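You operate a simulated robot arm through the tools that you are given. There is no shell and no other tool. Be economical: measure what you need, move in short steps, check, and stop when the job is done.

You run a simulated two-armed robot. Do the job below in one go: nothing can be reset, and whatever is moved stays where it is left.

JOB
Take the plastic bush and put it on the deck of cart three. Turn the trim dial two to 0. Take the harness on the marked patch on the trolley and put it away on the space beside the camera rail. Hold the orange pan on the shelf two steady with one hand and put the radio module of the black case in it with the other. Push the drawer of the drying rack shut. Put the ribbed blue filter on the blue heat pad on the shelf under the motor bench. Put two of the speed controllers from the motor bench on the low stand. Take the flanged orange drum and put it in the th tray. Do these in any order.

It is judged by the outcome, as a careful person would: the job done as asked, and still so three seconds after it is handed in. It fails if anything else is knocked over, pushed out of place, dropped, spilled or broken.

ROBOT AND FRAMES
Two 7-joint arms with three-finger grippers on one trunk, on a base that drives. Base frame: it is fixed to the floor where the robot stands at the start and does not move with it; the origin is under the middle of the robot, x ahead of it, y to its left, z up; the surface under the hand at the start is at about z = 645. Units: mm, rad, N and s.
The left shoulder is at the start at [49, 154, 985], the right one opposite. With the tool pointing down near the work surface each hand reaches from about 240 to 640 mm from the robot's upright axis, wherever it stands, measured 20 degrees to its own side. Places, roughly: deck of cart three [3000, -400, 600]; drawer of the drying rack [-900, -2700, 600]; flanged orange drum (6x6x3 cm) [-3800, -200, 800]; harness [3750, -500, 1000]; heat pad [-1250, 2000, 500]; low stand [-4900, 2200, 600]; orange pan [5250, 2250, 750]; plastic bush (4x4x3 cm) [800, -100, 700]; radio module of the black case [4750, -750, 750]; ribbed blue filter [-1500, 2000, 500]; space beside the camera rail [2800, -800, 600]; speed controller [-4000, 2250, 750]; tray (24x17 cm) [-4040, -1100, 780]; trim dial two [1300, -500, 600]. Payload 2.69 kg a hand.
The tool frame of a hand sits at the grasp point between the pads (the TCP): z along the fingers, y along the line on which they close. The tips reach 29 mm beyond it. The gripper opens to 120 mm. The gripper's body begins 78 mm behind the TCP.
Orientation is that of the tool frame in the base frame, as a unit quaternion [x, y, z, w]. With the fingers straight down and closing along the base's y, the tool's x points along the base's -x, its y along +y and its z along -z.

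CONTROLS
- The arms move only by the tool move_arm. It takes "left_increments", "right_increments" or both (then of equal length, played together; a hand with none holds still); each is a list of rows, each an object (a shift or turn left out is 0, a gripper value left out holds the last) with "hand": the opening, from 0 (shut) to 1 (fully open); "offset": the shift along the base's x, y, z in mm, a list of three; "rot": the turn, a rotation vector about the base's x, y, z in rad, a list of three. In form: [{"hand": hand, "offset": [x, y, z], "rot": [rx, ry, rz]}, ...]. A call has 1 to 8 rows; each row is the pose to reach, as a shift and turn from the pose commanded when the call began. Rows are played at 5 a second. More than 50 mm and 0.15 rad between two rows, or a gripper value outside its range, and nothing of the call is played. Where a pose cannot be reached the arm comes as near as it can. A force on the tool above 40 N (or 10 N above the force at the start of the call, whichever is more), or a blocked arm, ends the call early, and 0.2 s more pass. The fingers move at their own pace and stop on an object; they squeeze with about 33 N. The grip force told is the motor's: it shows also when the fingers shut on nothing. Time passes only in rows, and 0.2 s behind the last, so rows that repeat a pose let the fingers close. The reply holds the time, the measured pose of the TCP, the force on the tool along the base axes, the opening and the grip force, in the units named above and with some noise, with the torque about the TCP (base axes, N m) and any sound that the robot's microphone picked up.
- Cameras (640 x 400 px; columns grow to the right, rows downward): "scene" is now at [164, -6.8, 1141.9]; the picture's right is [-0.05, -1.00, 0.00], its down [-0.49, 0.03, -0.87] and it looks along [0.87, -0.05, -0.49] (base axes); focal length 291 px, centre (320, 200). "left" rides on the left gripper at [63, 0, -104] in its tool frame; the picture's right is [0.00, 1.00, 0.00], its down [-0.83, 0.00, -0.56] and it looks along [-0.56, 0.00, 0.83] (tool axes); focal length 275 px, centre (320, 200). "right" rides on the right gripper at [63, 0, -104] in its tool frame; the picture's right is [0.00, 1.00, 0.00], its down [-0.83, 0.00, -0.56] and it looks along [-0.56, 0.00, 0.83] (tool axes); focal length 275 px, centre (320, 200). There is no depth. A picture from a camera that has moved, and an enlarged one, comes with that camera's place and axes in the base frame and with its lens.
- capture(camera): a new picture of that camera. The clock stands still meanwhile.
- raise_lower(by): slides the trunk up (or, below 0, down) by that many mm; the arms and the scene camera ride with it, the base frame stays. It gives what a move gives, with no picture.
- base_move(legs): drives the robot by 1 to 6 legs, each [ahead, left, turn to the left] in mm, mm and rad, along the robot's own axes; the way and the turn of a leg run together, so that a leg with both is an arc; at most 1500 mm and 3.142 rad a leg. The arms and the cameras ride along, it lands a little off, and it stops where it bumps. It gives what a move gives.
- turn_head(pan, tilt): turns the head with the scene camera to pan (to the left, within 1.396 rad either way) and tilt (down, from -0.506 to 1.204), counted from straight ahead of the robot. It gives what a move gives.
- inspect(camera, box): a new picture of the part [left, top, right, bottom] of that camera's present view, enlarged. The clock stands still meanwhile.
- hand_in(): hands the job in; it is judged then, once.

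Work in short steps. Places have to be worked out from the pictures, the camera data and where the tool is seen: move nearer, look again, correct. Check each grasp and each placing, and mend what went wrong. You have 483 turns and 230 pictures in all, those below and enlarged ones among them. Open the grippers and draw the arms clear of the work before you hand the job in, unless the task says otherwise; then end with one line.

The tools are called after "Request:" by a JSON object that holds its "name" and its "arguments". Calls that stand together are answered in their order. move_arm: Moves the arms, as the interface text tells. Its arguments: {"type":"object","properties":{"left_increments":{"type":"array"},"right_increments":{"type":"array"}},"required":[]} The other tools are called the same way: raise_lower (by) slides the trunk up or down; base_move (legs) drives the base; turn_head (pan, tilt) turns the head that bears the scene camera; capture (camera) takes a picture; inspect (camera, box) takes an enlarged picture of a part of a camera's view; hand_in () hands the job in.

At the start:

```text
time: 0.0
left_eef_pos: [398.2, 77.2, 913.0]
left_orientation: [0.0, 1.0, 0.0, 0.0]
left_force: [-0.7, 1.7, -0.2]
left_moment: [0.0, -0.01, 0.02]
left_gripper_width: 120.0
left_grasp_force: 0.1
right_eef_pos: [471.4, -306.9, 859.0]
right_orientation: [0.0, 1.0, 0.0, 0.001]
right_force: [-0.1, -0.5, -0.4]
right_moment: [0.0, 0.0, 0.0]
right_gripper_width: 120.0
right_grasp_force: 0.1
trunk travel left (down, up): [-355.0, 83.0]
robot x, y, heading: [1.2, -2.3, -0.007]
head pan, tilt: [-0.054, 0.517]
```

scene: 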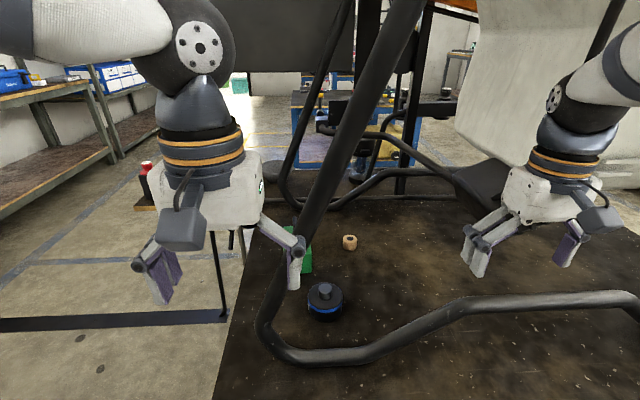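
right: 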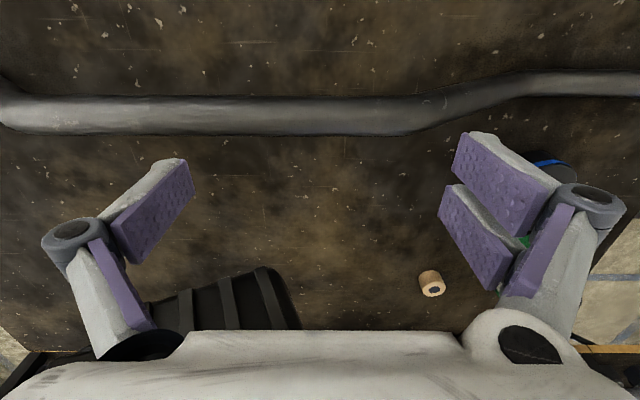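
left: 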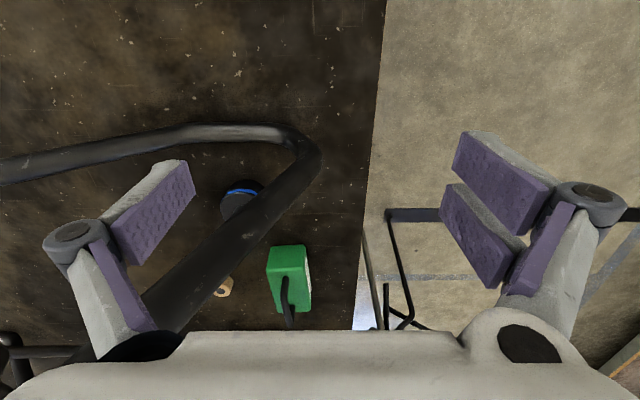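

The tan bush appears near [786, -120, 660], among black tubes. I look closer at it first and down at the near edge of the table.

Request:
{"name": "inspect", "arguments": {"camera": "scene", "box": [220, 180, 480, 380]}}

Request:
{"name": "turn_head", "arguments": {"pan": 0, "tilt": 1.1}}

Request:
{"name": "capture", "arguments": {"camera": "scene"}}

```text
2.00 times, centred on (350, 280) of scene
camera zoom: at [164.0, -6.8, 1141.9], right [-0.05, -1.0, 0.0], down [-0.49, 0.03, -0.87], along [0.87, -0.05, -0.49], focal length 582 px, centre (260, 40)
```

zoom: 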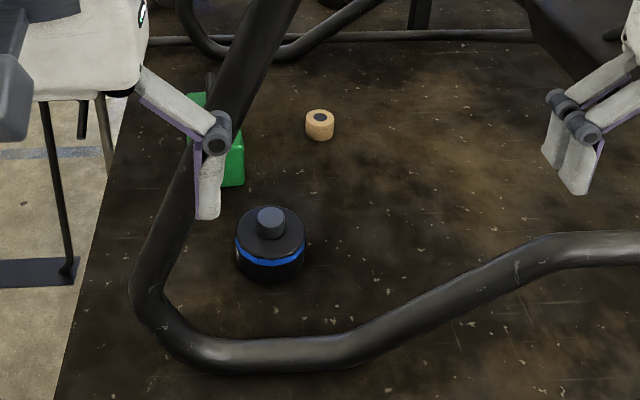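

```text
time: 1.0
left_eef_pos: [398.4, 77.3, 913.2]
left_orientation: [-0.001, 1.0, 0.0, 0.001]
left_force: [0.6, 0.7, 0.7]
left_moment: [-0.01, -0.03, -0.03]
left_gripper_width: 120.1
left_grasp_force: 0.1
right_eef_pos: [472.2, -306.3, 858.8]
right_orientation: [0.0, 1.0, 0.001, 0.002]
right_force: [-0.2, -0.8, 0.9]
right_moment: [0.01, 0.01, 0.01]
right_gripper_width: 120.1
right_grasp_force: 0.1
trunk travel left (down, up): [-355.0, 83.0]
robot x, y, heading: [1.5, 1.6, 0.0]
head pan, tilt: [0.0, 1.1]
```

```text
225 pictures are left
camera scene: at [136.7, -1.9, 1095.8], right [0.0, -1.0, 0.0], down [-0.89, 0.0, -0.45], along [0.45, 0.0, -0.89], focal length 291 px, centre (320, 200)
```

scene: 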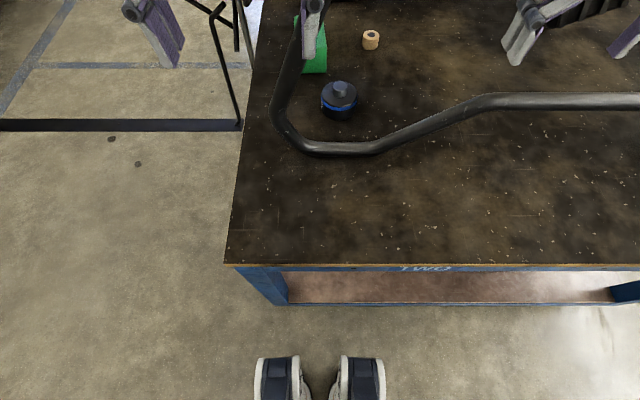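

The loop's near tube runs at about z 774, x 380–465, and rises as a leaning hoop close to the left hand. I draw the left hand back and outward before driving nearer.

Request:
{"name": "move_arm", "arguments": {"left_increments": [{"offset": [-40, 20, 0]}, {"offset": [-80, 40, 0]}, {"offset": [-110, 70, 0]}, {"offset": [-130, 100, 0]}], "right_increments": [{"offset": [0, 0, 30]}, {"offset": [0, 0, 50]}, {"offset": [0, 0, 50]}, {"offset": [0, 0, 50]}]}}

Request:
{"name": "base_move", "arguments": {"legs": [[90, 0, 0]]}}

Request:
{"name": "turn_head", "arguments": {"pan": -0.1, "tilt": 0.7}}

Request:
{"name": "capture", "arguments": {"camera": "scene"}}

Request:
{"name": "capture", "arguments": {"camera": "right"}}

```text
time: 2.0
left_eef_pos: [266.1, 178.1, 914.5]
left_orientation: [0.0, 1.0, 0.001, 0.001]
left_force: [-0.9, 0.0, -0.1]
left_moment: [-0.01, 0.04, -0.01]
left_gripper_width: 120.1
left_grasp_force: 0.0
right_eef_pos: [469.7, -308.2, 908.9]
right_orientation: [0.0, 1.0, 0.0, 0.0]
right_force: [-0.9, -0.2, 0.2]
right_moment: [-0.02, 0.02, 0.0]
right_gripper_width: 120.1
right_grasp_force: 0.0
trunk travel left (down, up): [-355.0, 83.0]
robot x, y, heading: [-2.8, -1.0, -0.004]
head pan, tilt: [0.0, 1.1]
```

```text
time: 3.0
left_eef_pos: [316.2, 158.8, 915.0]
left_orientation: [0.004, 1.0, 0.0, 0.001]
left_force: [-1.1, -0.3, 0.0]
left_moment: [-0.05, -0.05, 0.0]
left_gripper_width: 119.8
left_grasp_force: 0.1
right_eef_pos: [514.4, -325.2, 908.2]
right_orientation: [0.003, 1.0, 0.001, 0.001]
right_force: [-0.4, 0.7, 0.3]
right_moment: [-0.04, -0.02, -0.04]
right_gripper_width: 120.1
right_grasp_force: 0.2
trunk travel left (down, up): [-355.0, 83.0]
robot x, y, heading: [46.7, -18.0, -0.01]
head pan, tilt: [0.0, 1.1]
stopped in leg 1: the robot was blocked; the commanded pose is now the measured one
```

```text
time: 3.9
left_eef_pos: [318.1, 157.7, 913.6]
left_orientation: [0.003, 1.0, 0.0, -0.001]
left_force: [-0.4, 0.8, 0.4]
left_moment: [-0.01, -0.01, 0.02]
left_gripper_width: 120.1
left_grasp_force: 0.0
right_eef_pos: [516.8, -328.3, 906.9]
right_orientation: [0.003, 1.0, 0.0, 0.0]
right_force: [-0.5, -0.6, 0.4]
right_moment: [0.0, 0.01, 0.0]
right_gripper_width: 119.9
right_grasp_force: 0.0
trunk travel left (down, up): [-355.0, 83.0]
robot x, y, heading: [49.4, -13.4, -0.004]
head pan, tilt: [-0.099, 0.7]
```

```text
224 pictures are left
camera scene: at [206.9, -27.9, 1125.6], right [-0.11, -0.99, 0.0], down [-0.64, 0.07, -0.76], along [0.76, -0.08, -0.64], focal length 291 px, centre (320, 200)
```

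scene: 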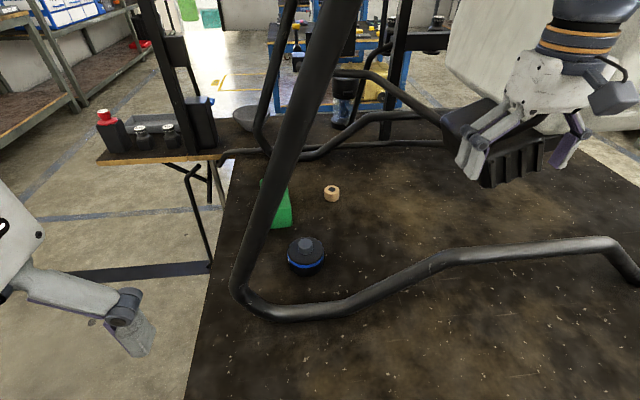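

```text
223 pictures are left
camera right: at [453.7, -327.3, 1010.8], right [0.0, 1.0, 0.0], down [0.83, 0.0, 0.56], along [0.56, 0.0, -0.83], focal length 275 px, centre (320, 200)
```

right: 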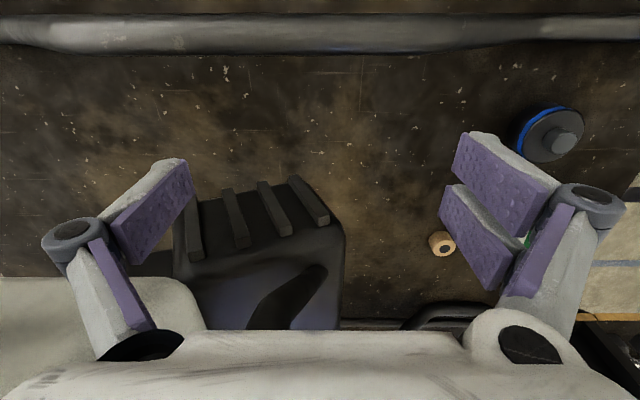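

The base is blocked at x≈49 by the table, too far for a straight reach, so I'll come at the bush from the table's free left side. I back off, go left, turn to face −y and then sidle along.

Request:
{"name": "base_move", "arguments": {"legs": [[-200, 0, 0], [0, 780, 0], [0, 0, -1.571]]}}

Request:
{"name": "turn_head", "arguments": {"pan": 0.3, "tilt": 0.5}}

Request:
{"name": "capture", "arguments": {"camera": "scene"}}

```text
time: 15.3
left_eef_pos: [28.9, 486.8, 914.7]
left_orientation: [0.725, 0.689, -0.001, 0.0]
left_force: [0.1, 0.0, -0.7]
left_moment: [0.02, -0.01, 0.01]
left_gripper_width: 119.7
left_grasp_force: 0.1
right_eef_pos: [-463.9, 308.6, 907.3]
right_orientation: [0.724, 0.689, -0.001, 0.0]
right_force: [0.7, -0.3, 0.6]
right_moment: [0.03, 0.01, 0.0]
right_gripper_width: 119.9
right_grasp_force: 0.0
trunk travel left (down, up): [-355.0, 83.0]
robot x, y, heading: [-135.0, 764.1, -1.619]
head pan, tilt: [-0.099, 0.7]
```

```text
time: 16.2
left_eef_pos: [28.9, 488.0, 914.1]
left_orientation: [0.726, 0.688, 0.0, 0.0]
left_force: [0.0, -0.9, -0.5]
left_moment: [0.02, 0.02, -0.01]
left_gripper_width: 119.9
left_grasp_force: 0.1
right_eef_pos: [-465.3, 308.4, 906.2]
right_orientation: [0.725, 0.689, 0.0, 0.0]
right_force: [0.7, 0.3, 0.4]
right_moment: [-0.01, -0.03, 0.02]
right_gripper_width: 120.1
right_grasp_force: 0.1
trunk travel left (down, up): [-355.0, 83.0]
robot x, y, heading: [-129.7, 761.2, -1.628]
head pan, tilt: [0.3, 0.499]
```

```text
222 pictures are left
camera scene: at [-116.0, 598.3, 1143.4], right [-0.97, -0.25, 0.0], down [-0.12, 0.46, -0.88], along [0.22, -0.85, -0.48], focal length 291 px, centre (320, 200)
```

scene: 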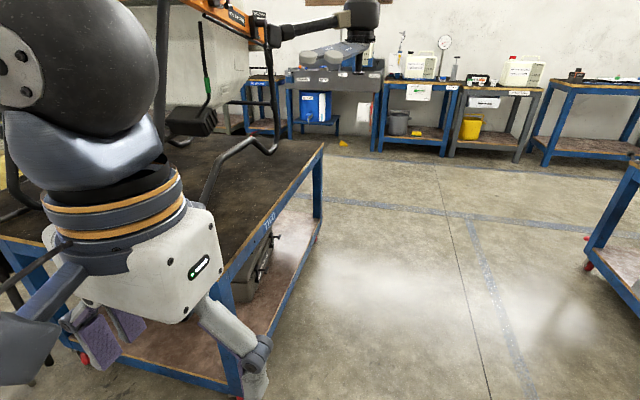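

The bench side is clear. I correct the heading and sidle left along the bench to about x = 690.

Request:
{"name": "base_move", "arguments": {"legs": [[0, 0, 0.055], [0, 820, 0]]}}

Request:
{"name": "turn_head", "arguments": {"pan": 0.2, "tilt": 0.6}}

Request:
{"name": "capture", "arguments": {"camera": "scene"}}

```text
time: 23.3
left_eef_pos: [866.4, 499.5, 913.9]
left_orientation: [0.706, 0.709, 0.0, 0.0]
left_force: [0.2, 0.4, -0.2]
left_moment: [-0.06, -0.02, -0.01]
left_gripper_width: 120.2
left_grasp_force: 0.1
right_eef_pos: [382.5, 294.2, 906.9]
right_orientation: [0.707, 0.708, 0.0, 0.0]
right_force: [-0.1, -0.3, -0.3]
right_moment: [0.03, -0.01, -0.01]
right_gripper_width: 120.0
right_grasp_force: 0.1
trunk travel left (down, up): [-355.0, 83.0]
robot x, y, heading: [689.7, 763.0, -1.565]
head pan, tilt: [0.3, 0.499]
```

```text
time: 24.0
left_eef_pos: [866.2, 498.1, 914.6]
left_orientation: [0.705, 0.709, 0.001, 0.0]
left_force: [-0.2, -0.5, 0.2]
left_moment: [0.02, 0.0, -0.02]
left_gripper_width: 120.3
left_grasp_force: 0.0
right_eef_pos: [382.5, 294.1, 907.4]
right_orientation: [0.706, 0.708, 0.0, 0.0]
right_force: [-0.4, -0.2, -0.3]
right_moment: [-0.01, -0.01, -0.01]
right_gripper_width: 119.9
right_grasp_force: 0.0
trunk travel left (down, up): [-355.0, 83.0]
robot x, y, heading: [689.5, 762.5, -1.566]
head pan, tilt: [0.201, 0.6]
```

```text
221 pictures are left
camera scene: at [706.0, 602.1, 1134.4], right [-0.98, -0.2, 0.0], down [-0.11, 0.55, -0.83], along [0.17, -0.81, -0.56], focal length 291 px, centre (320, 200)
```

scene: 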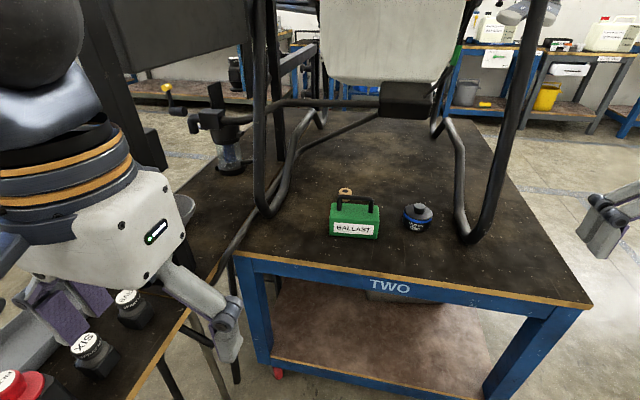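

The bush sits just behind the green ballast box, between the two hoops. I pull the right hand in, sidle right so the left arm comes in through the middle of the gap, and drive up.

Request:
{"name": "move_arm", "arguments": {"right_increments": [{"offset": [0, 45, 0]}, {"offset": [0, 90, 0]}, {"offset": [0, 135, 0]}, {"offset": [0, 170, 0]}]}}

Request:
{"name": "base_move", "arguments": {"legs": [[0, -125, 0], [355, 0, 0]]}}

Request:
{"name": "capture", "arguments": {"camera": "scene"}}

Request:
{"name": "capture", "arguments": {"camera": "left"}}

```text
time: 25.0
left_eef_pos: [866.0, 498.1, 914.8]
left_orientation: [0.706, 0.708, 0.0, 0.0]
left_force: [-0.4, -0.1, -0.1]
left_moment: [-0.01, -0.01, 0.01]
left_gripper_width: 120.2
left_grasp_force: 0.0
right_eef_pos: [332.5, 442.8, 885.8]
right_orientation: [0.705, 0.709, 0.002, 0.001]
right_force: [-0.3, 0.8, 0.5]
right_moment: [-0.01, -0.02, 0.01]
right_gripper_width: 120.1
right_grasp_force: 0.0
right hand out of reach, approached as far as the arm can: row 2, 3, 4
trunk travel left (down, up): [-355.0, 83.0]
robot x, y, heading: [688.1, 766.1, -1.565]
head pan, tilt: [0.201, 0.6]
```

```text
time: 28.1
left_eef_pos: [735.0, 236.7, 924.5]
left_orientation: [0.697, 0.717, -0.01, 0.008]
left_force: [-0.4, -0.1, 0.7]
left_moment: [-0.02, 0.02, -0.01]
left_gripper_width: 119.9
left_grasp_force: 0.0
right_eef_pos: [201.6, 174.5, 887.1]
right_orientation: [0.701, 0.713, 0.0, 0.008]
right_force: [0.4, 0.7, 0.1]
right_moment: [-0.03, -0.04, 0.0]
right_gripper_width: 119.7
right_grasp_force: 0.1
trunk travel left (down, up): [-355.0, 83.0]
robot x, y, heading: [560.0, 492.1, -1.558]
head pan, tilt: [0.201, 0.6]
stopped in leg 2: the robot was blocked; the commanded pose is now the measured one
```

```text
220 pictures are left
camera scene: at [570.4, 342.4, 1137.1], right [-0.98, -0.22, -0.01], down [-0.12, 0.54, -0.83], along [0.18, -0.81, -0.55], focal length 291 px, centre (320, 200)
```

scene: 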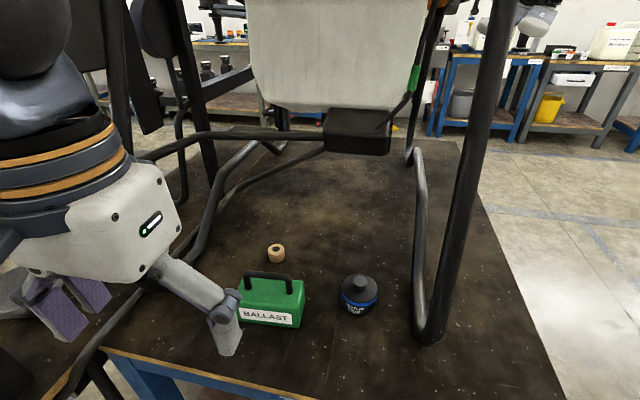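

```text
219 pictures are left
camera left: at [734.4, 302.1, 1025.7], right [1.0, 0.02, 0.0], down [0.02, -0.82, 0.58], along [0.01, -0.58, -0.82], focal length 275 px, centre (320, 200)
```

left: 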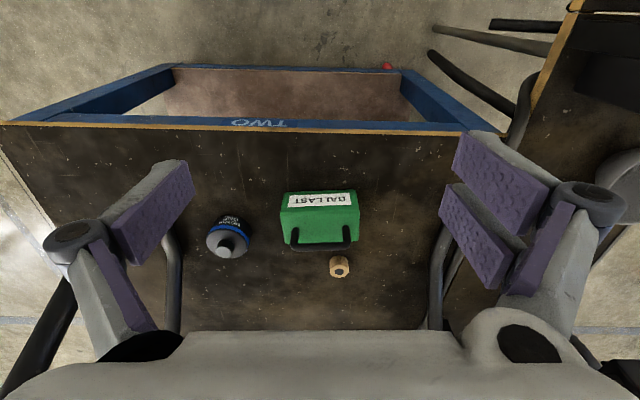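

The base stopped early at y≈492. I look left to see what is touching before going on.

Request:
{"name": "turn_head", "arguments": {"pan": 0.95, "tilt": 0.75}}

Request:
{"name": "capture", "arguments": {"camera": "scene"}}

Request:
{"name": "turn_head", "arguments": {"pan": 0, "tilt": 1.1}}

Request:
{"name": "capture", "arguments": {"camera": "scene"}}

```text
time: 29.2
left_eef_pos: [735.1, 237.3, 922.7]
left_orientation: [0.698, 0.716, -0.01, 0.008]
left_force: [-0.6, 0.6, 0.4]
left_moment: [0.02, 0.02, 0.04]
left_gripper_width: 119.9
left_grasp_force: 0.1
right_eef_pos: [200.5, 176.7, 886.3]
right_orientation: [0.702, 0.712, -0.001, 0.011]
right_force: [0.1, -0.5, -0.2]
right_moment: [0.01, 0.04, -0.02]
right_gripper_width: 120.3
right_grasp_force: 0.0
trunk travel left (down, up): [-355.0, 83.0]
robot x, y, heading: [560.4, 488.9, -1.554]
head pan, tilt: [0.949, 0.75]
```

```text
218 pictures are left
camera scene: at [619.7, 382.8, 1124.0], right [-0.57, -0.82, 0.01], down [-0.55, 0.38, -0.74], along [0.61, -0.43, -0.67], focal length 291 px, centre (320, 200)
```

scene: 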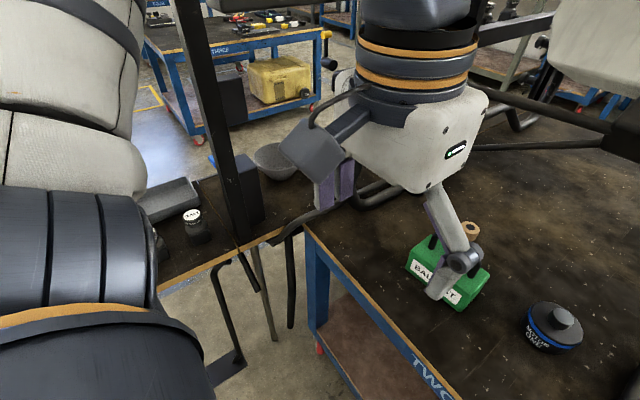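

```text
time: 30.4
left_eef_pos: [734.7, 237.3, 922.3]
left_orientation: [0.698, 0.716, -0.01, 0.009]
left_force: [-0.5, -0.4, 0.5]
left_moment: [-0.03, 0.0, 0.01]
left_gripper_width: 120.1
left_grasp_force: 0.1
right_eef_pos: [201.1, 178.0, 885.6]
right_orientation: [0.702, 0.712, 0.001, 0.01]
right_force: [-0.6, 0.2, -0.7]
right_moment: [0.0, -0.02, 0.01]
right_gripper_width: 120.2
right_grasp_force: 0.0
trunk travel left (down, up): [-355.0, 83.0]
robot x, y, heading: [561.0, 490.4, -1.556]
head pan, tilt: [0.0, 1.1]
```

```text
217 pictures are left
camera scene: at [556.2, 365.4, 1099.1], right [-1.0, -0.07, -0.01], down [-0.06, 0.87, -0.49], along [0.04, -0.48, -0.87], focal length 291 px, centre (320, 200)
```

scene: 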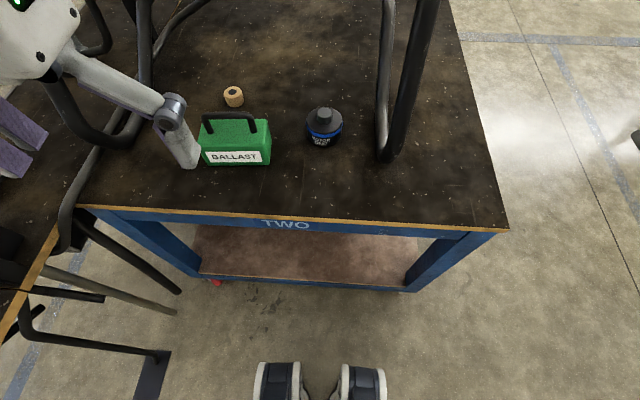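

The left arm was nudged (likely its elbow at the tall post of the neighbouring table), while the base is still clear of the bench. Extending the hand inward tucks the elbow away, so I reach forward from here over the ballast with the tool pitched outward.

Request:
{"name": "move_arm", "arguments": {"left_increments": [{"hand": 0.6, "offset": [5, -42, 0], "rot": [-0.08, 0, 0]}, {"offset": [12, -84, 0], "rot": [-0.16, 0, 0]}, {"offset": [20, -126, 0], "rot": [-0.24, 0, 0]}, {"offset": [28, -168, 0], "rot": [-0.32, 0, 0]}, {"offset": [35, -210, 0], "rot": [-0.4, 0, 0]}, {"offset": [42, -252, 0], "rot": [-0.45, 0, 0]}, {"offset": [45, -290, 0], "rot": [-0.5, 0, 0]}]}}

Request:
{"name": "capture", "arguments": {"camera": "left"}}

```text
time: 32.0
left_eef_pos: [789.0, -67.6, 918.6]
left_orientation: [0.678, 0.691, -0.183, 0.172]
left_force: [0.6, -0.3, -0.4]
left_moment: [0.01, 0.0, 0.01]
left_gripper_width: 71.8
left_grasp_force: 0.1
right_eef_pos: [208.8, 163.2, 884.7]
right_orientation: [0.703, 0.712, 0.002, 0.001]
right_force: [-0.3, 0.6, 0.3]
right_moment: [-0.01, 0.01, 0.03]
right_gripper_width: 119.8
right_grasp_force: 0.1
trunk travel left (down, up): [-355.0, 83.0]
robot x, y, heading: [563.8, 490.3, -1.555]
head pan, tilt: [0.0, 1.1]
```

```text
216 pictures are left
camera left: at [789.4, 37.8, 977.4], right [1.0, 0.01, -0.02], down [0.02, -0.46, 0.89], along [0.0, -0.89, -0.46], focal length 275 px, centre (320, 200)
```

left: 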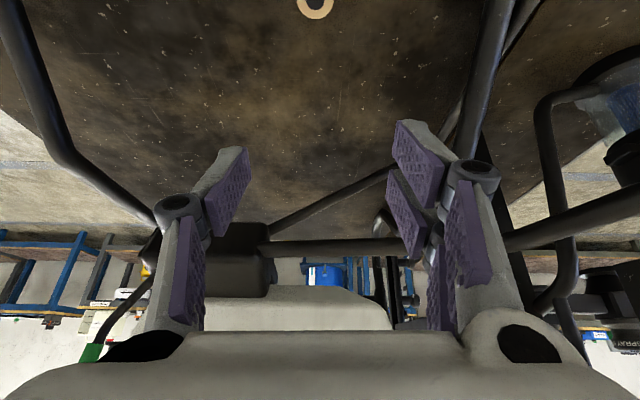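

The bush lies near [781, -121], and the ballast handle at about [739, 14, 733]. With the elbow now tucked I creep the base forward 70 mm so I can keep the tool steeper.

Request:
{"name": "base_move", "arguments": {"legs": [[70, 0, 0]]}}

```text
time: 33.0
left_eef_pos: [787.3, -138.6, 915.8]
left_orientation: [0.679, 0.69, -0.184, 0.17]
left_force: [0.3, -0.5, 0.5]
left_moment: [0.0, 0.04, -0.02]
left_gripper_width: 71.8
left_grasp_force: 0.1
right_eef_pos: [207.0, 94.7, 883.9]
right_orientation: [0.704, 0.71, 0.001, 0.0]
right_force: [0.0, -0.8, 0.2]
right_moment: [0.03, 0.01, 0.02]
right_gripper_width: 120.1
right_grasp_force: 0.1
trunk travel left (down, up): [-355.0, 83.0]
robot x, y, heading: [561.3, 416.4, -1.563]
head pan, tilt: [0.0, 1.1]
```

No contact this time. I straighten the tool and come down to just above the bush.

Request:
{"name": "move_arm", "arguments": {"left_increments": [{"offset": [-1, 5, -40], "rot": [0.1, 0, 0]}, {"offset": [-3, 10, -80], "rot": [0.2, 0, 0]}, {"offset": [-4, 15, -120], "rot": [0.3, 0, 0]}, {"offset": [-5, 20, -150], "rot": [0.4, 0, 0]}]}}

Request:
{"name": "capture", "arguments": {"camera": "left"}}

Request:
{"name": "capture", "arguments": {"camera": "scene"}}

```text
time: 34.0
left_eef_pos: [784.0, -119.1, 767.3]
left_orientation: [0.699, 0.713, -0.042, 0.033]
left_force: [-0.7, 0.1, -0.8]
left_moment: [0.01, -0.01, -0.02]
left_gripper_width: 71.8
left_grasp_force: 0.1
right_eef_pos: [206.5, 94.1, 884.2]
right_orientation: [0.704, 0.71, 0.002, 0.001]
right_force: [-0.7, 0.7, 0.2]
right_moment: [-0.01, 0.01, 0.03]
right_gripper_width: 120.1
right_grasp_force: 0.1
trunk travel left (down, up): [-355.0, 83.0]
robot x, y, heading: [564.1, 422.3, -1.561]
head pan, tilt: [0.0, 1.1]
```

```text
215 pictures are left
camera left: at [784.7, -45.5, 865.7], right [1.0, 0.01, -0.01], down [0.02, -0.77, 0.64], along [0.0, -0.64, -0.77], focal length 275 px, centre (320, 200)
```

left: 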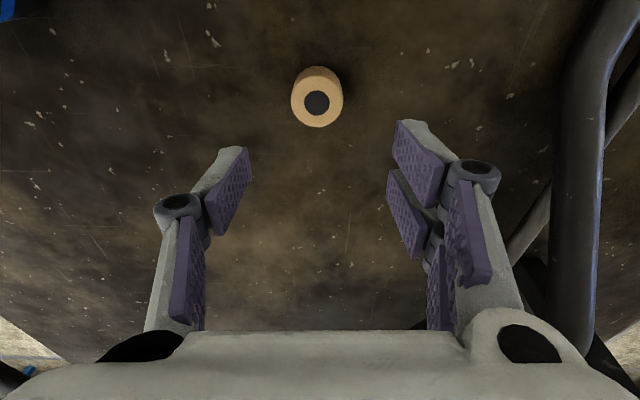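

```text
214 pictures are left
camera scene: at [565.8, 278.3, 1096.5], right [-1.0, -0.07, 0.0], down [-0.06, 0.88, -0.47], along [0.03, -0.46, -0.89], focal length 291 px, centre (320, 200)
```

scene: 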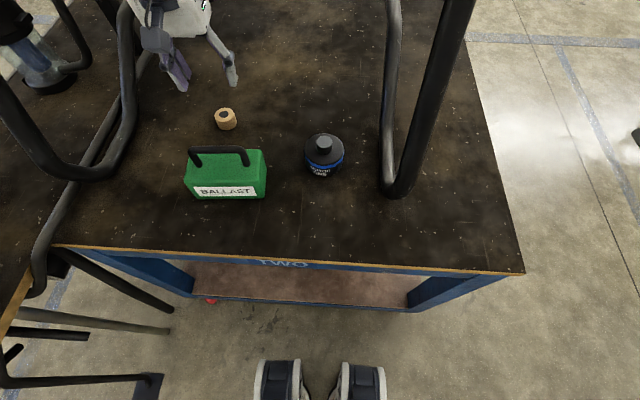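

The bush is centred beneath at about [781, -115]; I lower over it and close.

Request:
{"name": "move_arm", "arguments": {"left_increments": [{"offset": [-2, 4, -30]}, {"offset": [-3, 5, -60]}, {"offset": [-3, 5, -87]}, {"hand": 0.2, "offset": [-3, 5, -88]}, {"hand": 0.0, "offset": [-3, 5, -88]}, {"hand": 0.0, "offset": [-3, 5, -88]}]}}

Request:
{"name": "capture", "arguments": {"camera": "left"}}

```text
time: 35.4
left_eef_pos: [779.7, -117.0, 680.5]
left_orientation: [0.698, 0.714, -0.042, 0.033]
left_force: [0.3, -0.3, 2.6]
left_moment: [-0.03, 0.06, 0.01]
left_gripper_width: 35.1
left_grasp_force: 32.9
right_eef_pos: [207.5, 95.8, 884.1]
right_orientation: [0.704, 0.71, 0.002, 0.001]
right_force: [-0.1, -0.2, 0.0]
right_moment: [-0.01, 0.01, 0.03]
right_gripper_width: 119.9
right_grasp_force: 0.2
trunk travel left (down, up): [-355.0, 83.0]
robot x, y, heading: [562.3, 416.7, -1.561]
head pan, tilt: [0.0, 1.1]
```

```text
213 pictures are left
camera left: at [780.0, -41.4, 776.9], right [1.0, 0.01, -0.01], down [0.02, -0.77, 0.64], along [0.0, -0.64, -0.77], focal length 275 px, centre (320, 200)
```

left: 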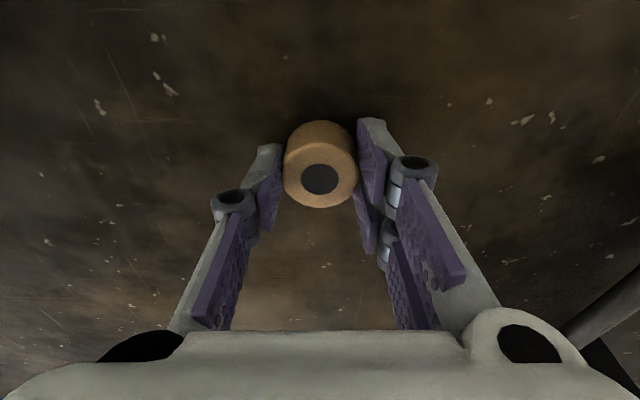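

Gripped at 35 mm. I lift straight up to about z 910 with a slight outward pitch as before.

Request:
{"name": "move_arm", "arguments": {"left_increments": [{"offset": [0, 0, 40]}, {"offset": [0, 0, 85]}, {"offset": [0, -5, 130], "rot": [-0.1, 0, 0]}, {"offset": [0, -10, 175], "rot": [-0.2, 0, 0]}, {"offset": [0, -15, 220], "rot": [-0.3, 0, 0]}, {"offset": [0, -15, 235], "rot": [-0.35, 0, 0]}]}}

Request:
{"name": "base_move", "arguments": {"legs": [[-380, 0, 0]]}}

Request:
{"name": "turn_head", "arguments": {"pan": 0.9, "tilt": 0.3}}

Request:
{"name": "capture", "arguments": {"camera": "scene"}}

```text
time: 36.8
left_eef_pos: [779.9, -125.4, 865.8]
left_orientation: [0.69, 0.705, -0.122, 0.112]
left_force: [0.5, 0.3, 0.2]
left_moment: [0.01, 0.03, -0.01]
left_gripper_width: 35.3
left_grasp_force: 32.6
left hand out of reach, approached as far as the arm can: row 5, 6
right_eef_pos: [207.3, 94.2, 884.9]
right_orientation: [0.704, 0.711, 0.002, 0.001]
right_force: [0.1, 0.2, -0.3]
right_moment: [-0.02, 0.02, 0.0]
right_gripper_width: 119.8
right_grasp_force: 0.1
trunk travel left (down, up): [-355.0, 83.0]
robot x, y, heading: [563.6, 418.6, -1.564]
head pan, tilt: [0.0, 1.1]
```

```text
time: 39.3
left_eef_pos: [774.9, 262.4, 864.2]
left_orientation: [0.691, 0.704, -0.122, 0.111]
left_force: [-0.5, 0.2, -0.6]
left_moment: [-0.03, 0.01, -0.04]
left_gripper_width: 35.4
left_grasp_force: 33.1
right_eef_pos: [205.4, 482.9, 885.6]
right_orientation: [0.703, 0.711, 0.002, 0.001]
right_force: [-0.4, 0.4, 0.0]
right_moment: [-0.02, -0.03, -0.01]
right_gripper_width: 120.0
right_grasp_force: 0.1
trunk travel left (down, up): [-355.0, 83.0]
robot x, y, heading: [560.3, 806.3, -1.563]
head pan, tilt: [0.0, 1.1]
```

```text
time: 40.5
left_eef_pos: [774.5, 263.3, 863.6]
left_orientation: [0.691, 0.704, -0.122, 0.111]
left_force: [0.0, 0.3, 0.0]
left_moment: [0.0, 0.0, -0.01]
left_gripper_width: 35.5
left_grasp_force: 32.8
right_eef_pos: [203.7, 481.7, 884.8]
right_orientation: [0.704, 0.71, 0.003, 0.001]
right_force: [0.0, 0.3, 0.5]
right_moment: [-0.01, 0.02, -0.02]
right_gripper_width: 119.8
right_grasp_force: 0.1
trunk travel left (down, up): [-355.0, 83.0]
robot x, y, heading: [557.4, 807.4, -1.564]
head pan, tilt: [0.901, 0.3]
```

```text
212 pictures are left
camera scene: at [631.8, 672.4, 1161.8], right [-0.61, -0.79, 0.0], down [-0.23, 0.18, -0.96], along [0.75, -0.59, -0.3], focal length 291 px, centre (320, 200)
```

scene: 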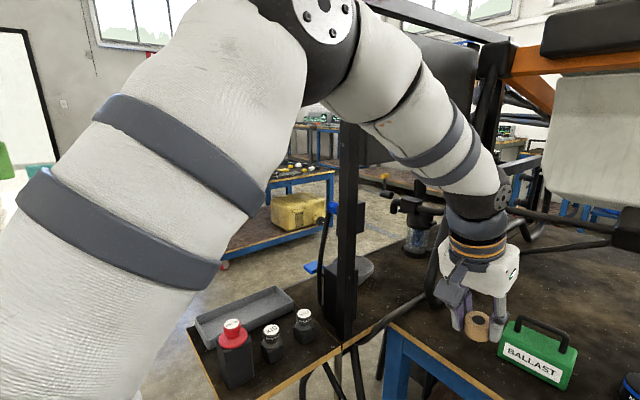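

The bush is held well. I tuck the left hand in, turn to face +x in the clear aisle, and look around.

Request:
{"name": "move_arm", "arguments": {"left_increments": [{"offset": [-15, 45, 5], "rot": [0.1, 0, 0]}, {"offset": [-30, 90, 10], "rot": [0.2, 0, 0]}, {"offset": [-45, 130, 20], "rot": [0.25, 0, 0]}, {"offset": [-55, 170, 30], "rot": [0.25, 0, 0]}]}}

Request:
{"name": "base_move", "arguments": {"legs": [[-200, 0, 0], [0, 0, 1.57]]}}

Request:
{"name": "turn_head", "arguments": {"pan": -0.35, "tilt": 0.35}}

Request:
{"name": "capture", "arguments": {"camera": "scene"}}

```text
time: 41.5
left_eef_pos: [718.6, 434.5, 896.4]
left_orientation: [0.699, 0.714, -0.034, 0.024]
left_force: [-0.1, -0.6, -0.4]
left_moment: [-0.02, 0.04, -0.04]
left_gripper_width: 35.4
left_grasp_force: 33.0
right_eef_pos: [203.8, 482.6, 883.9]
right_orientation: [0.704, 0.711, 0.002, 0.0]
right_force: [0.0, -0.2, 0.2]
right_moment: [-0.01, 0.01, 0.02]
right_gripper_width: 120.1
right_grasp_force: 0.1
trunk travel left (down, up): [-355.0, 83.0]
robot x, y, heading: [560.8, 803.8, -1.559]
head pan, tilt: [0.901, 0.3]
```

```text
time: 46.9
left_eef_pos: [927.5, 1173.8, 895.9]
left_orientation: [-0.016, 0.999, -0.006, 0.041]
left_force: [0.0, 0.0, -0.6]
left_moment: [0.03, 0.0, 0.0]
left_gripper_width: 35.5
left_grasp_force: 33.0
right_eef_pos: [884.4, 658.3, 883.0]
right_orientation: [-0.011, 1.0, 0.003, -0.001]
right_force: [-0.5, -0.1, 0.6]
right_moment: [0.01, 0.02, -0.01]
right_gripper_width: 120.0
right_grasp_force: 0.1
trunk travel left (down, up): [-355.0, 83.0]
robot x, y, heading: [555.0, 1010.1, 0.022]
head pan, tilt: [0.901, 0.3]
```

```text
time: 48.4
left_eef_pos: [927.9, 1173.1, 895.6]
left_orientation: [-0.017, 0.999, -0.006, 0.041]
left_force: [-0.9, 0.8, -0.1]
left_moment: [0.03, 0.0, -0.01]
left_gripper_width: 35.2
left_grasp_force: 33.3
right_eef_pos: [884.6, 657.5, 884.1]
right_orientation: [-0.01, 1.0, 0.002, -0.001]
right_force: [0.0, 0.3, -0.2]
right_moment: [0.0, -0.02, -0.02]
right_gripper_width: 119.7
right_grasp_force: 0.1
trunk travel left (down, up): [-355.0, 83.0]
robot x, y, heading: [558.7, 1010.6, 0.017]
head pan, tilt: [-0.351, 0.351]
```

```text
211 pictures are left
camera scene: at [718.4, 978.6, 1157.1], right [-0.32, -0.95, 0.0], down [-0.33, 0.11, -0.94], along [0.89, -0.3, -0.34], focal length 291 px, centre (320, 200)
```

scene: 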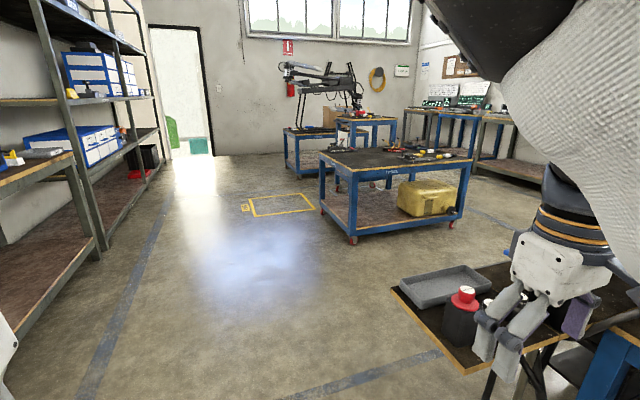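

The aisle to cart three is clear. I drive on to about [1950, 800] and turn towards the cart.

Request:
{"name": "base_move", "arguments": {"legs": [[1400, -100, 0], [300, -150, -0.8]]}}

Request:
{"name": "turn_head", "arguments": {"pan": 0, "tilt": 0.4}}

Request:
{"name": "capture", "arguments": {"camera": "scene"}}

```text
time: 57.4
left_eef_pos: [2549.7, 532.5, 896.5]
left_orientation: [0.375, 0.926, -0.022, 0.036]
left_force: [0.3, -0.7, -0.9]
left_moment: [0.02, 0.0, 0.0]
left_gripper_width: 35.4
left_grasp_force: 33.1
right_eef_pos: [2149.0, 206.3, 885.9]
right_orientation: [0.38, 0.925, 0.002, 0.0]
right_force: [-0.3, -0.2, 0.2]
right_moment: [0.01, 0.05, 0.01]
right_gripper_width: 120.0
right_grasp_force: 0.1
trunk travel left (down, up): [-355.0, 83.0]
robot x, y, heading: [2174.9, 687.3, -0.783]
head pan, tilt: [-0.351, 0.351]
```

```text
time: 58.3
left_eef_pos: [2548.9, 533.8, 894.6]
left_orientation: [0.375, 0.926, -0.022, 0.036]
left_force: [-0.8, 0.3, -0.1]
left_moment: [0.0, -0.02, 0.0]
left_gripper_width: 35.4
left_grasp_force: 32.1
right_eef_pos: [2149.3, 205.8, 884.2]
right_orientation: [0.381, 0.925, 0.003, 0.001]
right_force: [0.5, 0.7, 0.3]
right_moment: [0.0, -0.01, -0.01]
right_gripper_width: 120.1
right_grasp_force: 0.1
trunk travel left (down, up): [-355.0, 83.0]
robot x, y, heading: [2175.0, 683.9, -0.783]
head pan, tilt: [0.0, 0.4]
```

```text
210 pictures are left
camera scene: at [2290.8, 565.9, 1152.6], right [-0.71, -0.71, 0.0], down [-0.28, 0.27, -0.92], along [0.65, -0.65, -0.39], focal length 291 px, centre (320, 200)
```

scene: 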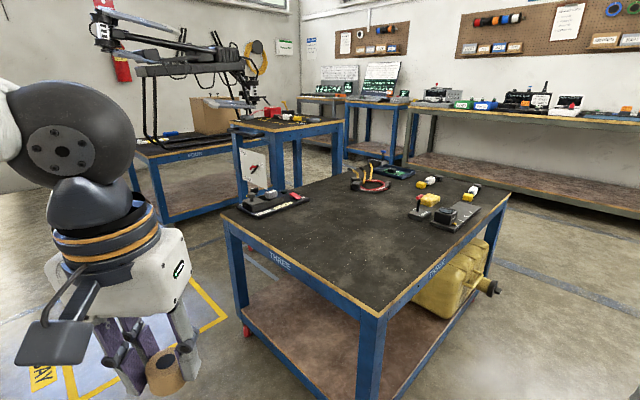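

Cart three's top spans about x 2570–3330, y −980…100 with free area at the near-left. I turn to face +x and sidle along its near side.

Request:
{"name": "base_move", "arguments": {"legs": [[0, 0, 0.783], [0, -980, 0]]}}

Request:
{"name": "turn_head", "arguments": {"pan": 0, "tilt": 0.7}}

Request:
{"name": "capture", "arguments": {"camera": "scene"}}

```text
time: 68.1
left_eef_pos: [2525.1, -151.5, 896.3]
left_orientation: [0.021, 0.999, -0.007, 0.041]
left_force: [-0.7, -0.2, 0.0]
left_moment: [0.0, -0.04, 0.0]
left_gripper_width: 35.4
left_grasp_force: 32.3
right_eef_pos: [2442.5, -660.8, 885.5]
right_orientation: [0.026, 1.0, 0.003, -0.001]
right_force: [-1.1, 0.5, 0.5]
right_moment: [-0.01, 0.0, -0.01]
right_gripper_width: 120.0
right_grasp_force: 0.1
trunk travel left (down, up): [-355.0, 83.0]
robot x, y, heading: [2145.0, -287.1, -0.054]
head pan, tilt: [0.0, 0.4]
```

```text
time: 68.9
left_eef_pos: [2524.1, -150.9, 895.4]
left_orientation: [0.022, 0.999, -0.008, 0.041]
left_force: [0.2, -0.5, -0.9]
left_moment: [0.0, 0.01, 0.01]
left_gripper_width: 35.6
left_grasp_force: 33.0
right_eef_pos: [2443.8, -660.0, 885.2]
right_orientation: [0.027, 1.0, 0.003, -0.001]
right_force: [0.8, -0.5, 0.5]
right_moment: [0.0, 0.0, -0.01]
right_gripper_width: 119.8
right_grasp_force: 0.1
trunk travel left (down, up): [-355.0, 83.0]
robot x, y, heading: [2141.3, -288.7, -0.055]
head pan, tilt: [0.0, 0.7]
```

```text
209 pictures are left
camera scene: at [2300.1, -297.3, 1125.8], right [-0.05, -1.0, 0.0], down [-0.64, 0.04, -0.77], along [0.76, -0.04, -0.64], focal length 291 px, centre (320, 200)
```

scene: 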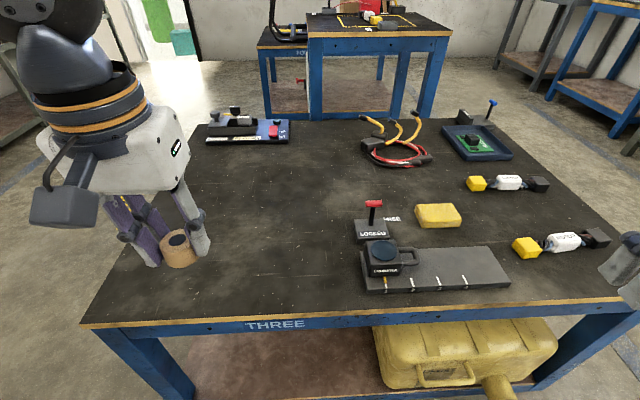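

The cart has plenty of free space on the left. I look closer at its items to identify the camera rail and the trolley behind.

Request:
{"name": "inspect", "arguments": {"camera": "scene", "box": [340, 100, 620, 300]}}

Request:
{"name": "inspect", "arguments": {"camera": "scene", "box": [290, 0, 460, 110]}}

```text
2.00 times, centred on (480, 200) of scene
camera zoom: at [2300.1, -297.3, 1125.8], right [-0.05, -1.0, 0.0], down [-0.64, 0.04, -0.77], along [0.76, -0.04, -0.64], focal length 582 px, centre (0, 200)
```

zoom: 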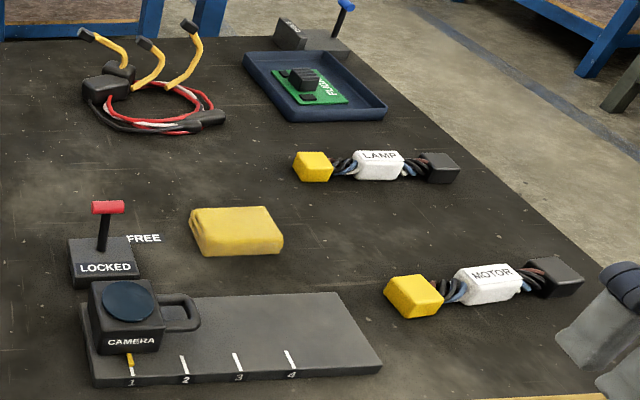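

```text
3.64 times, centred on (375, 55) of scene
camera zoom: at [2300.1, -297.3, 1125.8], right [-0.05, -1.0, 0.0], down [-0.64, 0.04, -0.77], along [0.76, -0.04, -0.64], focal length 1059 px, centre (120, 727)
```

zoom: 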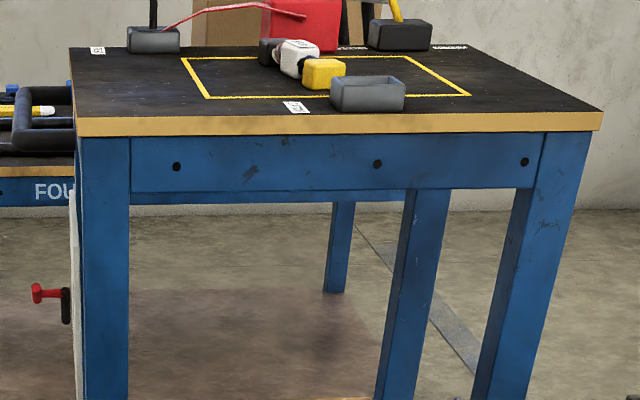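

The empty space for the harness is between MOTOR and LAMP, near [2800, −830]. First I drive up and set the bush on the free left part of the deck.

Request:
{"name": "base_move", "arguments": {"legs": [[0, 0, 0.055], [150, 0, 0]]}}

Request:
{"name": "move_arm", "arguments": {"left_increments": [{"offset": [30, 0, -40]}, {"offset": [60, 0, -80]}, {"offset": [60, 0, -120]}, {"offset": [60, 0, -160]}, {"offset": [60, 0, -190]}]}}

Request:
{"name": "capture", "arguments": {"camera": "left"}}

Request:
{"name": "capture", "arguments": {"camera": "scene"}}

```text
time: 70.7
left_eef_pos: [2668.8, -129.9, 895.4]
left_orientation: [-0.007, 0.999, -0.006, 0.04]
left_force: [0.0, 0.4, 0.2]
left_moment: [0.02, -0.01, -0.03]
left_gripper_width: 35.5
left_grasp_force: 32.4
right_eef_pos: [2617.1, -644.1, 883.7]
right_orientation: [0.0, 1.0, 0.003, -0.001]
right_force: [-0.5, -0.3, 0.1]
right_moment: [0.0, 0.06, 0.03]
right_gripper_width: 119.8
right_grasp_force: 0.1
trunk travel left (down, up): [-355.0, 83.0]
robot x, y, heading: [2292.3, -285.3, 0.002]
head pan, tilt: [0.0, 0.7]
```

```text
time: 71.9
left_eef_pos: [2729.4, -125.6, 704.2]
left_orientation: [-0.007, 0.999, -0.007, 0.041]
left_force: [-0.3, -0.4, 0.0]
left_moment: [0.01, -0.01, -0.03]
left_gripper_width: 35.1
left_grasp_force: 33.1
right_eef_pos: [2616.6, -642.9, 885.6]
right_orientation: [-0.001, 1.0, 0.002, -0.002]
right_force: [0.0, 0.4, -0.1]
right_moment: [0.0, -0.02, -0.06]
right_gripper_width: 119.9
right_grasp_force: 0.1
trunk travel left (down, up): [-355.0, 83.0]
robot x, y, heading: [2296.1, -286.2, 0.003]
head pan, tilt: [0.0, 0.7]
```

```text
206 pictures are left
camera left: at [2657.9, -125.3, 802.9], right [-0.01, 1.0, -0.01], down [0.78, 0.01, 0.62], along [0.62, -0.01, -0.78], focal length 275 px, centre (320, 200)
```

left: 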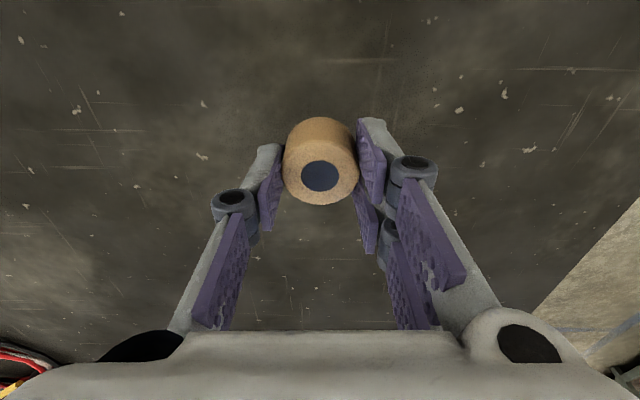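

```text
205 pictures are left
camera scene: at [2453.4, -288.5, 1125.7], right [0.0, -1.0, 0.0], down [-0.64, 0.0, -0.76], along [0.76, 0.0, -0.64], focal length 291 px, centre (320, 200)
```

scene: 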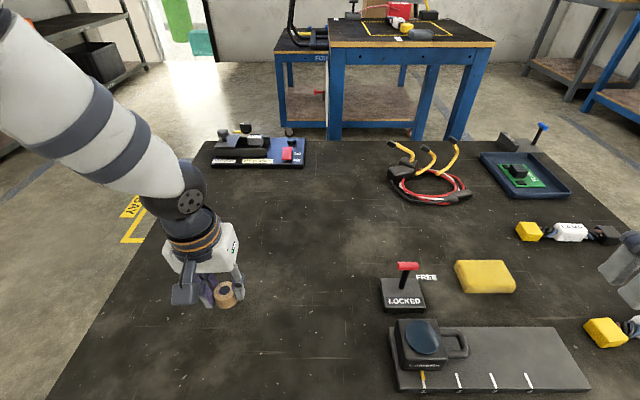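

Nearly down. I lower in small steps, watching the vertical force.

Request:
{"name": "move_arm", "arguments": {"left_increments": [{"offset": [0, 0, -8]}, {"offset": [0, 0, -15]}, {"offset": [0, 0, -21]}]}}

```text
time: 72.7
left_eef_pos: [2728.3, -127.8, 684.2]
left_orientation: [-0.005, 0.999, -0.007, 0.041]
left_force: [0.1, -0.1, 0.3]
left_moment: [0.01, 0.01, 0.02]
left_gripper_width: 35.2
left_grasp_force: 32.9
right_eef_pos: [2615.2, -644.7, 885.3]
right_orientation: [-0.001, 1.0, 0.003, -0.001]
right_force: [0.3, 0.1, -0.1]
right_moment: [0.01, 0.0, 0.02]
right_gripper_width: 120.2
right_grasp_force: 0.1
trunk travel left (down, up): [-355.0, 83.0]
robot x, y, heading: [2294.4, -284.2, 0.001]
head pan, tilt: [0.0, 0.7]
```

Request:
{"name": "move_arm", "arguments": {"left_increments": [{"offset": [0, 0, -2]}, {"offset": [0, 0, -4]}, {"offset": [0, 0, -5]}]}}

```text
time: 73.5
left_eef_pos: [2728.3, -128.7, 681.5]
left_orientation: [-0.007, 0.999, -0.006, 0.042]
left_force: [-4.0, 3.6, 17.7]
left_moment: [0.18, -0.14, 0.08]
left_gripper_width: 35.3
left_grasp_force: 33.2
right_eef_pos: [2614.5, -643.8, 885.7]
right_orientation: [-0.001, 1.0, 0.003, 0.0]
right_force: [0.5, 0.4, -0.3]
right_moment: [0.02, -0.03, 0.0]
right_gripper_width: 120.1
right_grasp_force: 0.0
trunk travel left (down, up): [-355.0, 83.0]
robot x, y, heading: [2293.6, -286.6, 0.005]
head pan, tilt: [0.0, 0.7]
```

The bush touches the deck (17 N up at z 681, so the deck is also ~645). I release gently and back straight up.

Request:
{"name": "move_arm", "arguments": {"left_increments": [{"offset": [0, 0, 2]}, {"hand": 0.4, "offset": [0, 0, 2]}, {"hand": 0.6, "offset": [0, 0, 2]}, {"hand": 0.6, "offset": [0, 0, 2]}, {"offset": [0, 0, 45]}, {"offset": [0, 0, 90]}, {"offset": [0, 0, 135]}, {"offset": [-20, 0, 180]}]}}

Request:
{"name": "capture", "arguments": {"camera": "left"}}

```text
time: 75.3
left_eef_pos: [2708.2, -126.8, 859.6]
left_orientation: [-0.007, 0.999, -0.007, 0.043]
left_force: [-0.6, 0.2, 0.9]
left_moment: [0.03, 0.0, 0.02]
left_gripper_width: 72.3
left_grasp_force: 0.0
right_eef_pos: [2615.8, -644.1, 884.3]
right_orientation: [-0.001, 1.0, 0.002, -0.001]
right_force: [-0.2, -0.1, 0.2]
right_moment: [0.02, -0.04, -0.02]
right_gripper_width: 120.2
right_grasp_force: 0.1
trunk travel left (down, up): [-355.0, 83.0]
robot x, y, heading: [2295.1, -288.6, -0.003]
head pan, tilt: [0.0, 0.7]
```

```text
204 pictures are left
camera left: at [2637.0, -127.0, 959.1], right [-0.01, 1.0, -0.01], down [0.78, 0.02, 0.62], along [0.62, -0.01, -0.78], focal length 275 px, centre (320, 200)
```

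left: 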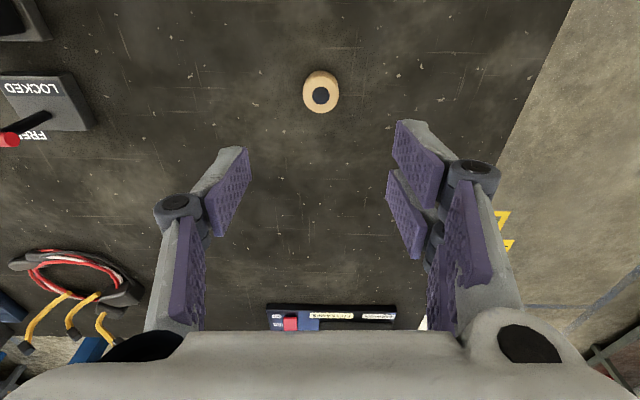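

The bush stands upright on deck three. Next the dial: I back off, turn around to face −x, and look at the area near [1300, −500].

Request:
{"name": "base_move", "arguments": {"legs": [[-260, 0, 0], [0, 0, 1.571], [0, 0, 1.571]]}}

Request:
{"name": "turn_head", "arguments": {"pan": 0, "tilt": 0.5}}

Request:
{"name": "capture", "arguments": {"camera": "scene"}}

```text
time: 84.8
left_eef_pos: [1624.7, -451.7, 859.5]
left_orientation: [0.999, 0.013, -0.041, -0.006]
left_force: [-0.4, 0.1, -0.7]
left_moment: [0.01, -0.01, -0.03]
left_gripper_width: 72.0
left_grasp_force: 0.0
right_eef_pos: [1711.9, 65.7, 885.7]
right_orientation: [1.0, 0.006, 0.002, 0.002]
right_force: [0.3, 0.4, 0.6]
right_moment: [0.0, -0.01, 0.0]
right_gripper_width: 119.9
right_grasp_force: 0.0
trunk travel left (down, up): [-355.0, 83.0]
robot x, y, heading: [2035.2, -287.5, -3.131]
head pan, tilt: [0.0, 0.7]
```

```text
time: 85.5
left_eef_pos: [1624.1, -452.0, 860.6]
left_orientation: [0.999, 0.011, -0.04, -0.007]
left_force: [1.1, 0.9, 0.0]
left_moment: [-0.01, 0.01, 0.02]
left_gripper_width: 72.0
left_grasp_force: 0.0
right_eef_pos: [1711.5, 65.5, 885.0]
right_orientation: [1.0, 0.006, 0.001, 0.002]
right_force: [0.4, 0.2, -0.2]
right_moment: [0.0, 0.01, -0.01]
right_gripper_width: 120.0
right_grasp_force: 0.1
trunk travel left (down, up): [-355.0, 83.0]
robot x, y, heading: [2034.3, -290.5, -3.128]
head pan, tilt: [0.0, 0.499]
```

```text
203 pictures are left
camera scene: at [1869.9, -291.5, 1143.4], right [-0.01, 1.0, 0.0], down [0.48, 0.01, -0.88], along [-0.88, -0.01, -0.48], focal length 291 px, centre (320, 200)
```

scene: 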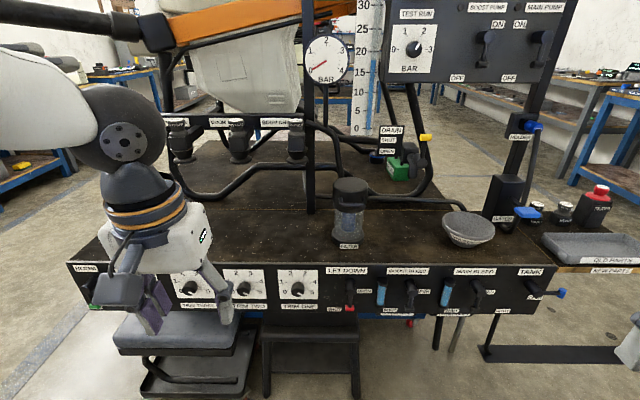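

The panel's front face carries the trim dials; I enlarge it.

Request:
{"name": "inspect", "arguments": {"camera": "scene", "box": [130, 240, 370, 390]}}

```text
2.67 times, centred on (250, 315) of scene
camera zoom: at [1869.9, -291.5, 1143.4], right [-0.01, 1.0, 0.0], down [0.48, 0.01, -0.88], along [-0.88, -0.01, -0.48], focal length 777 px, centre (507, -107)
```

zoom: 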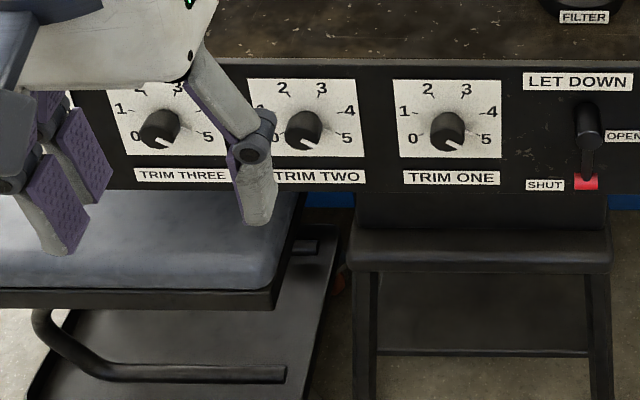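

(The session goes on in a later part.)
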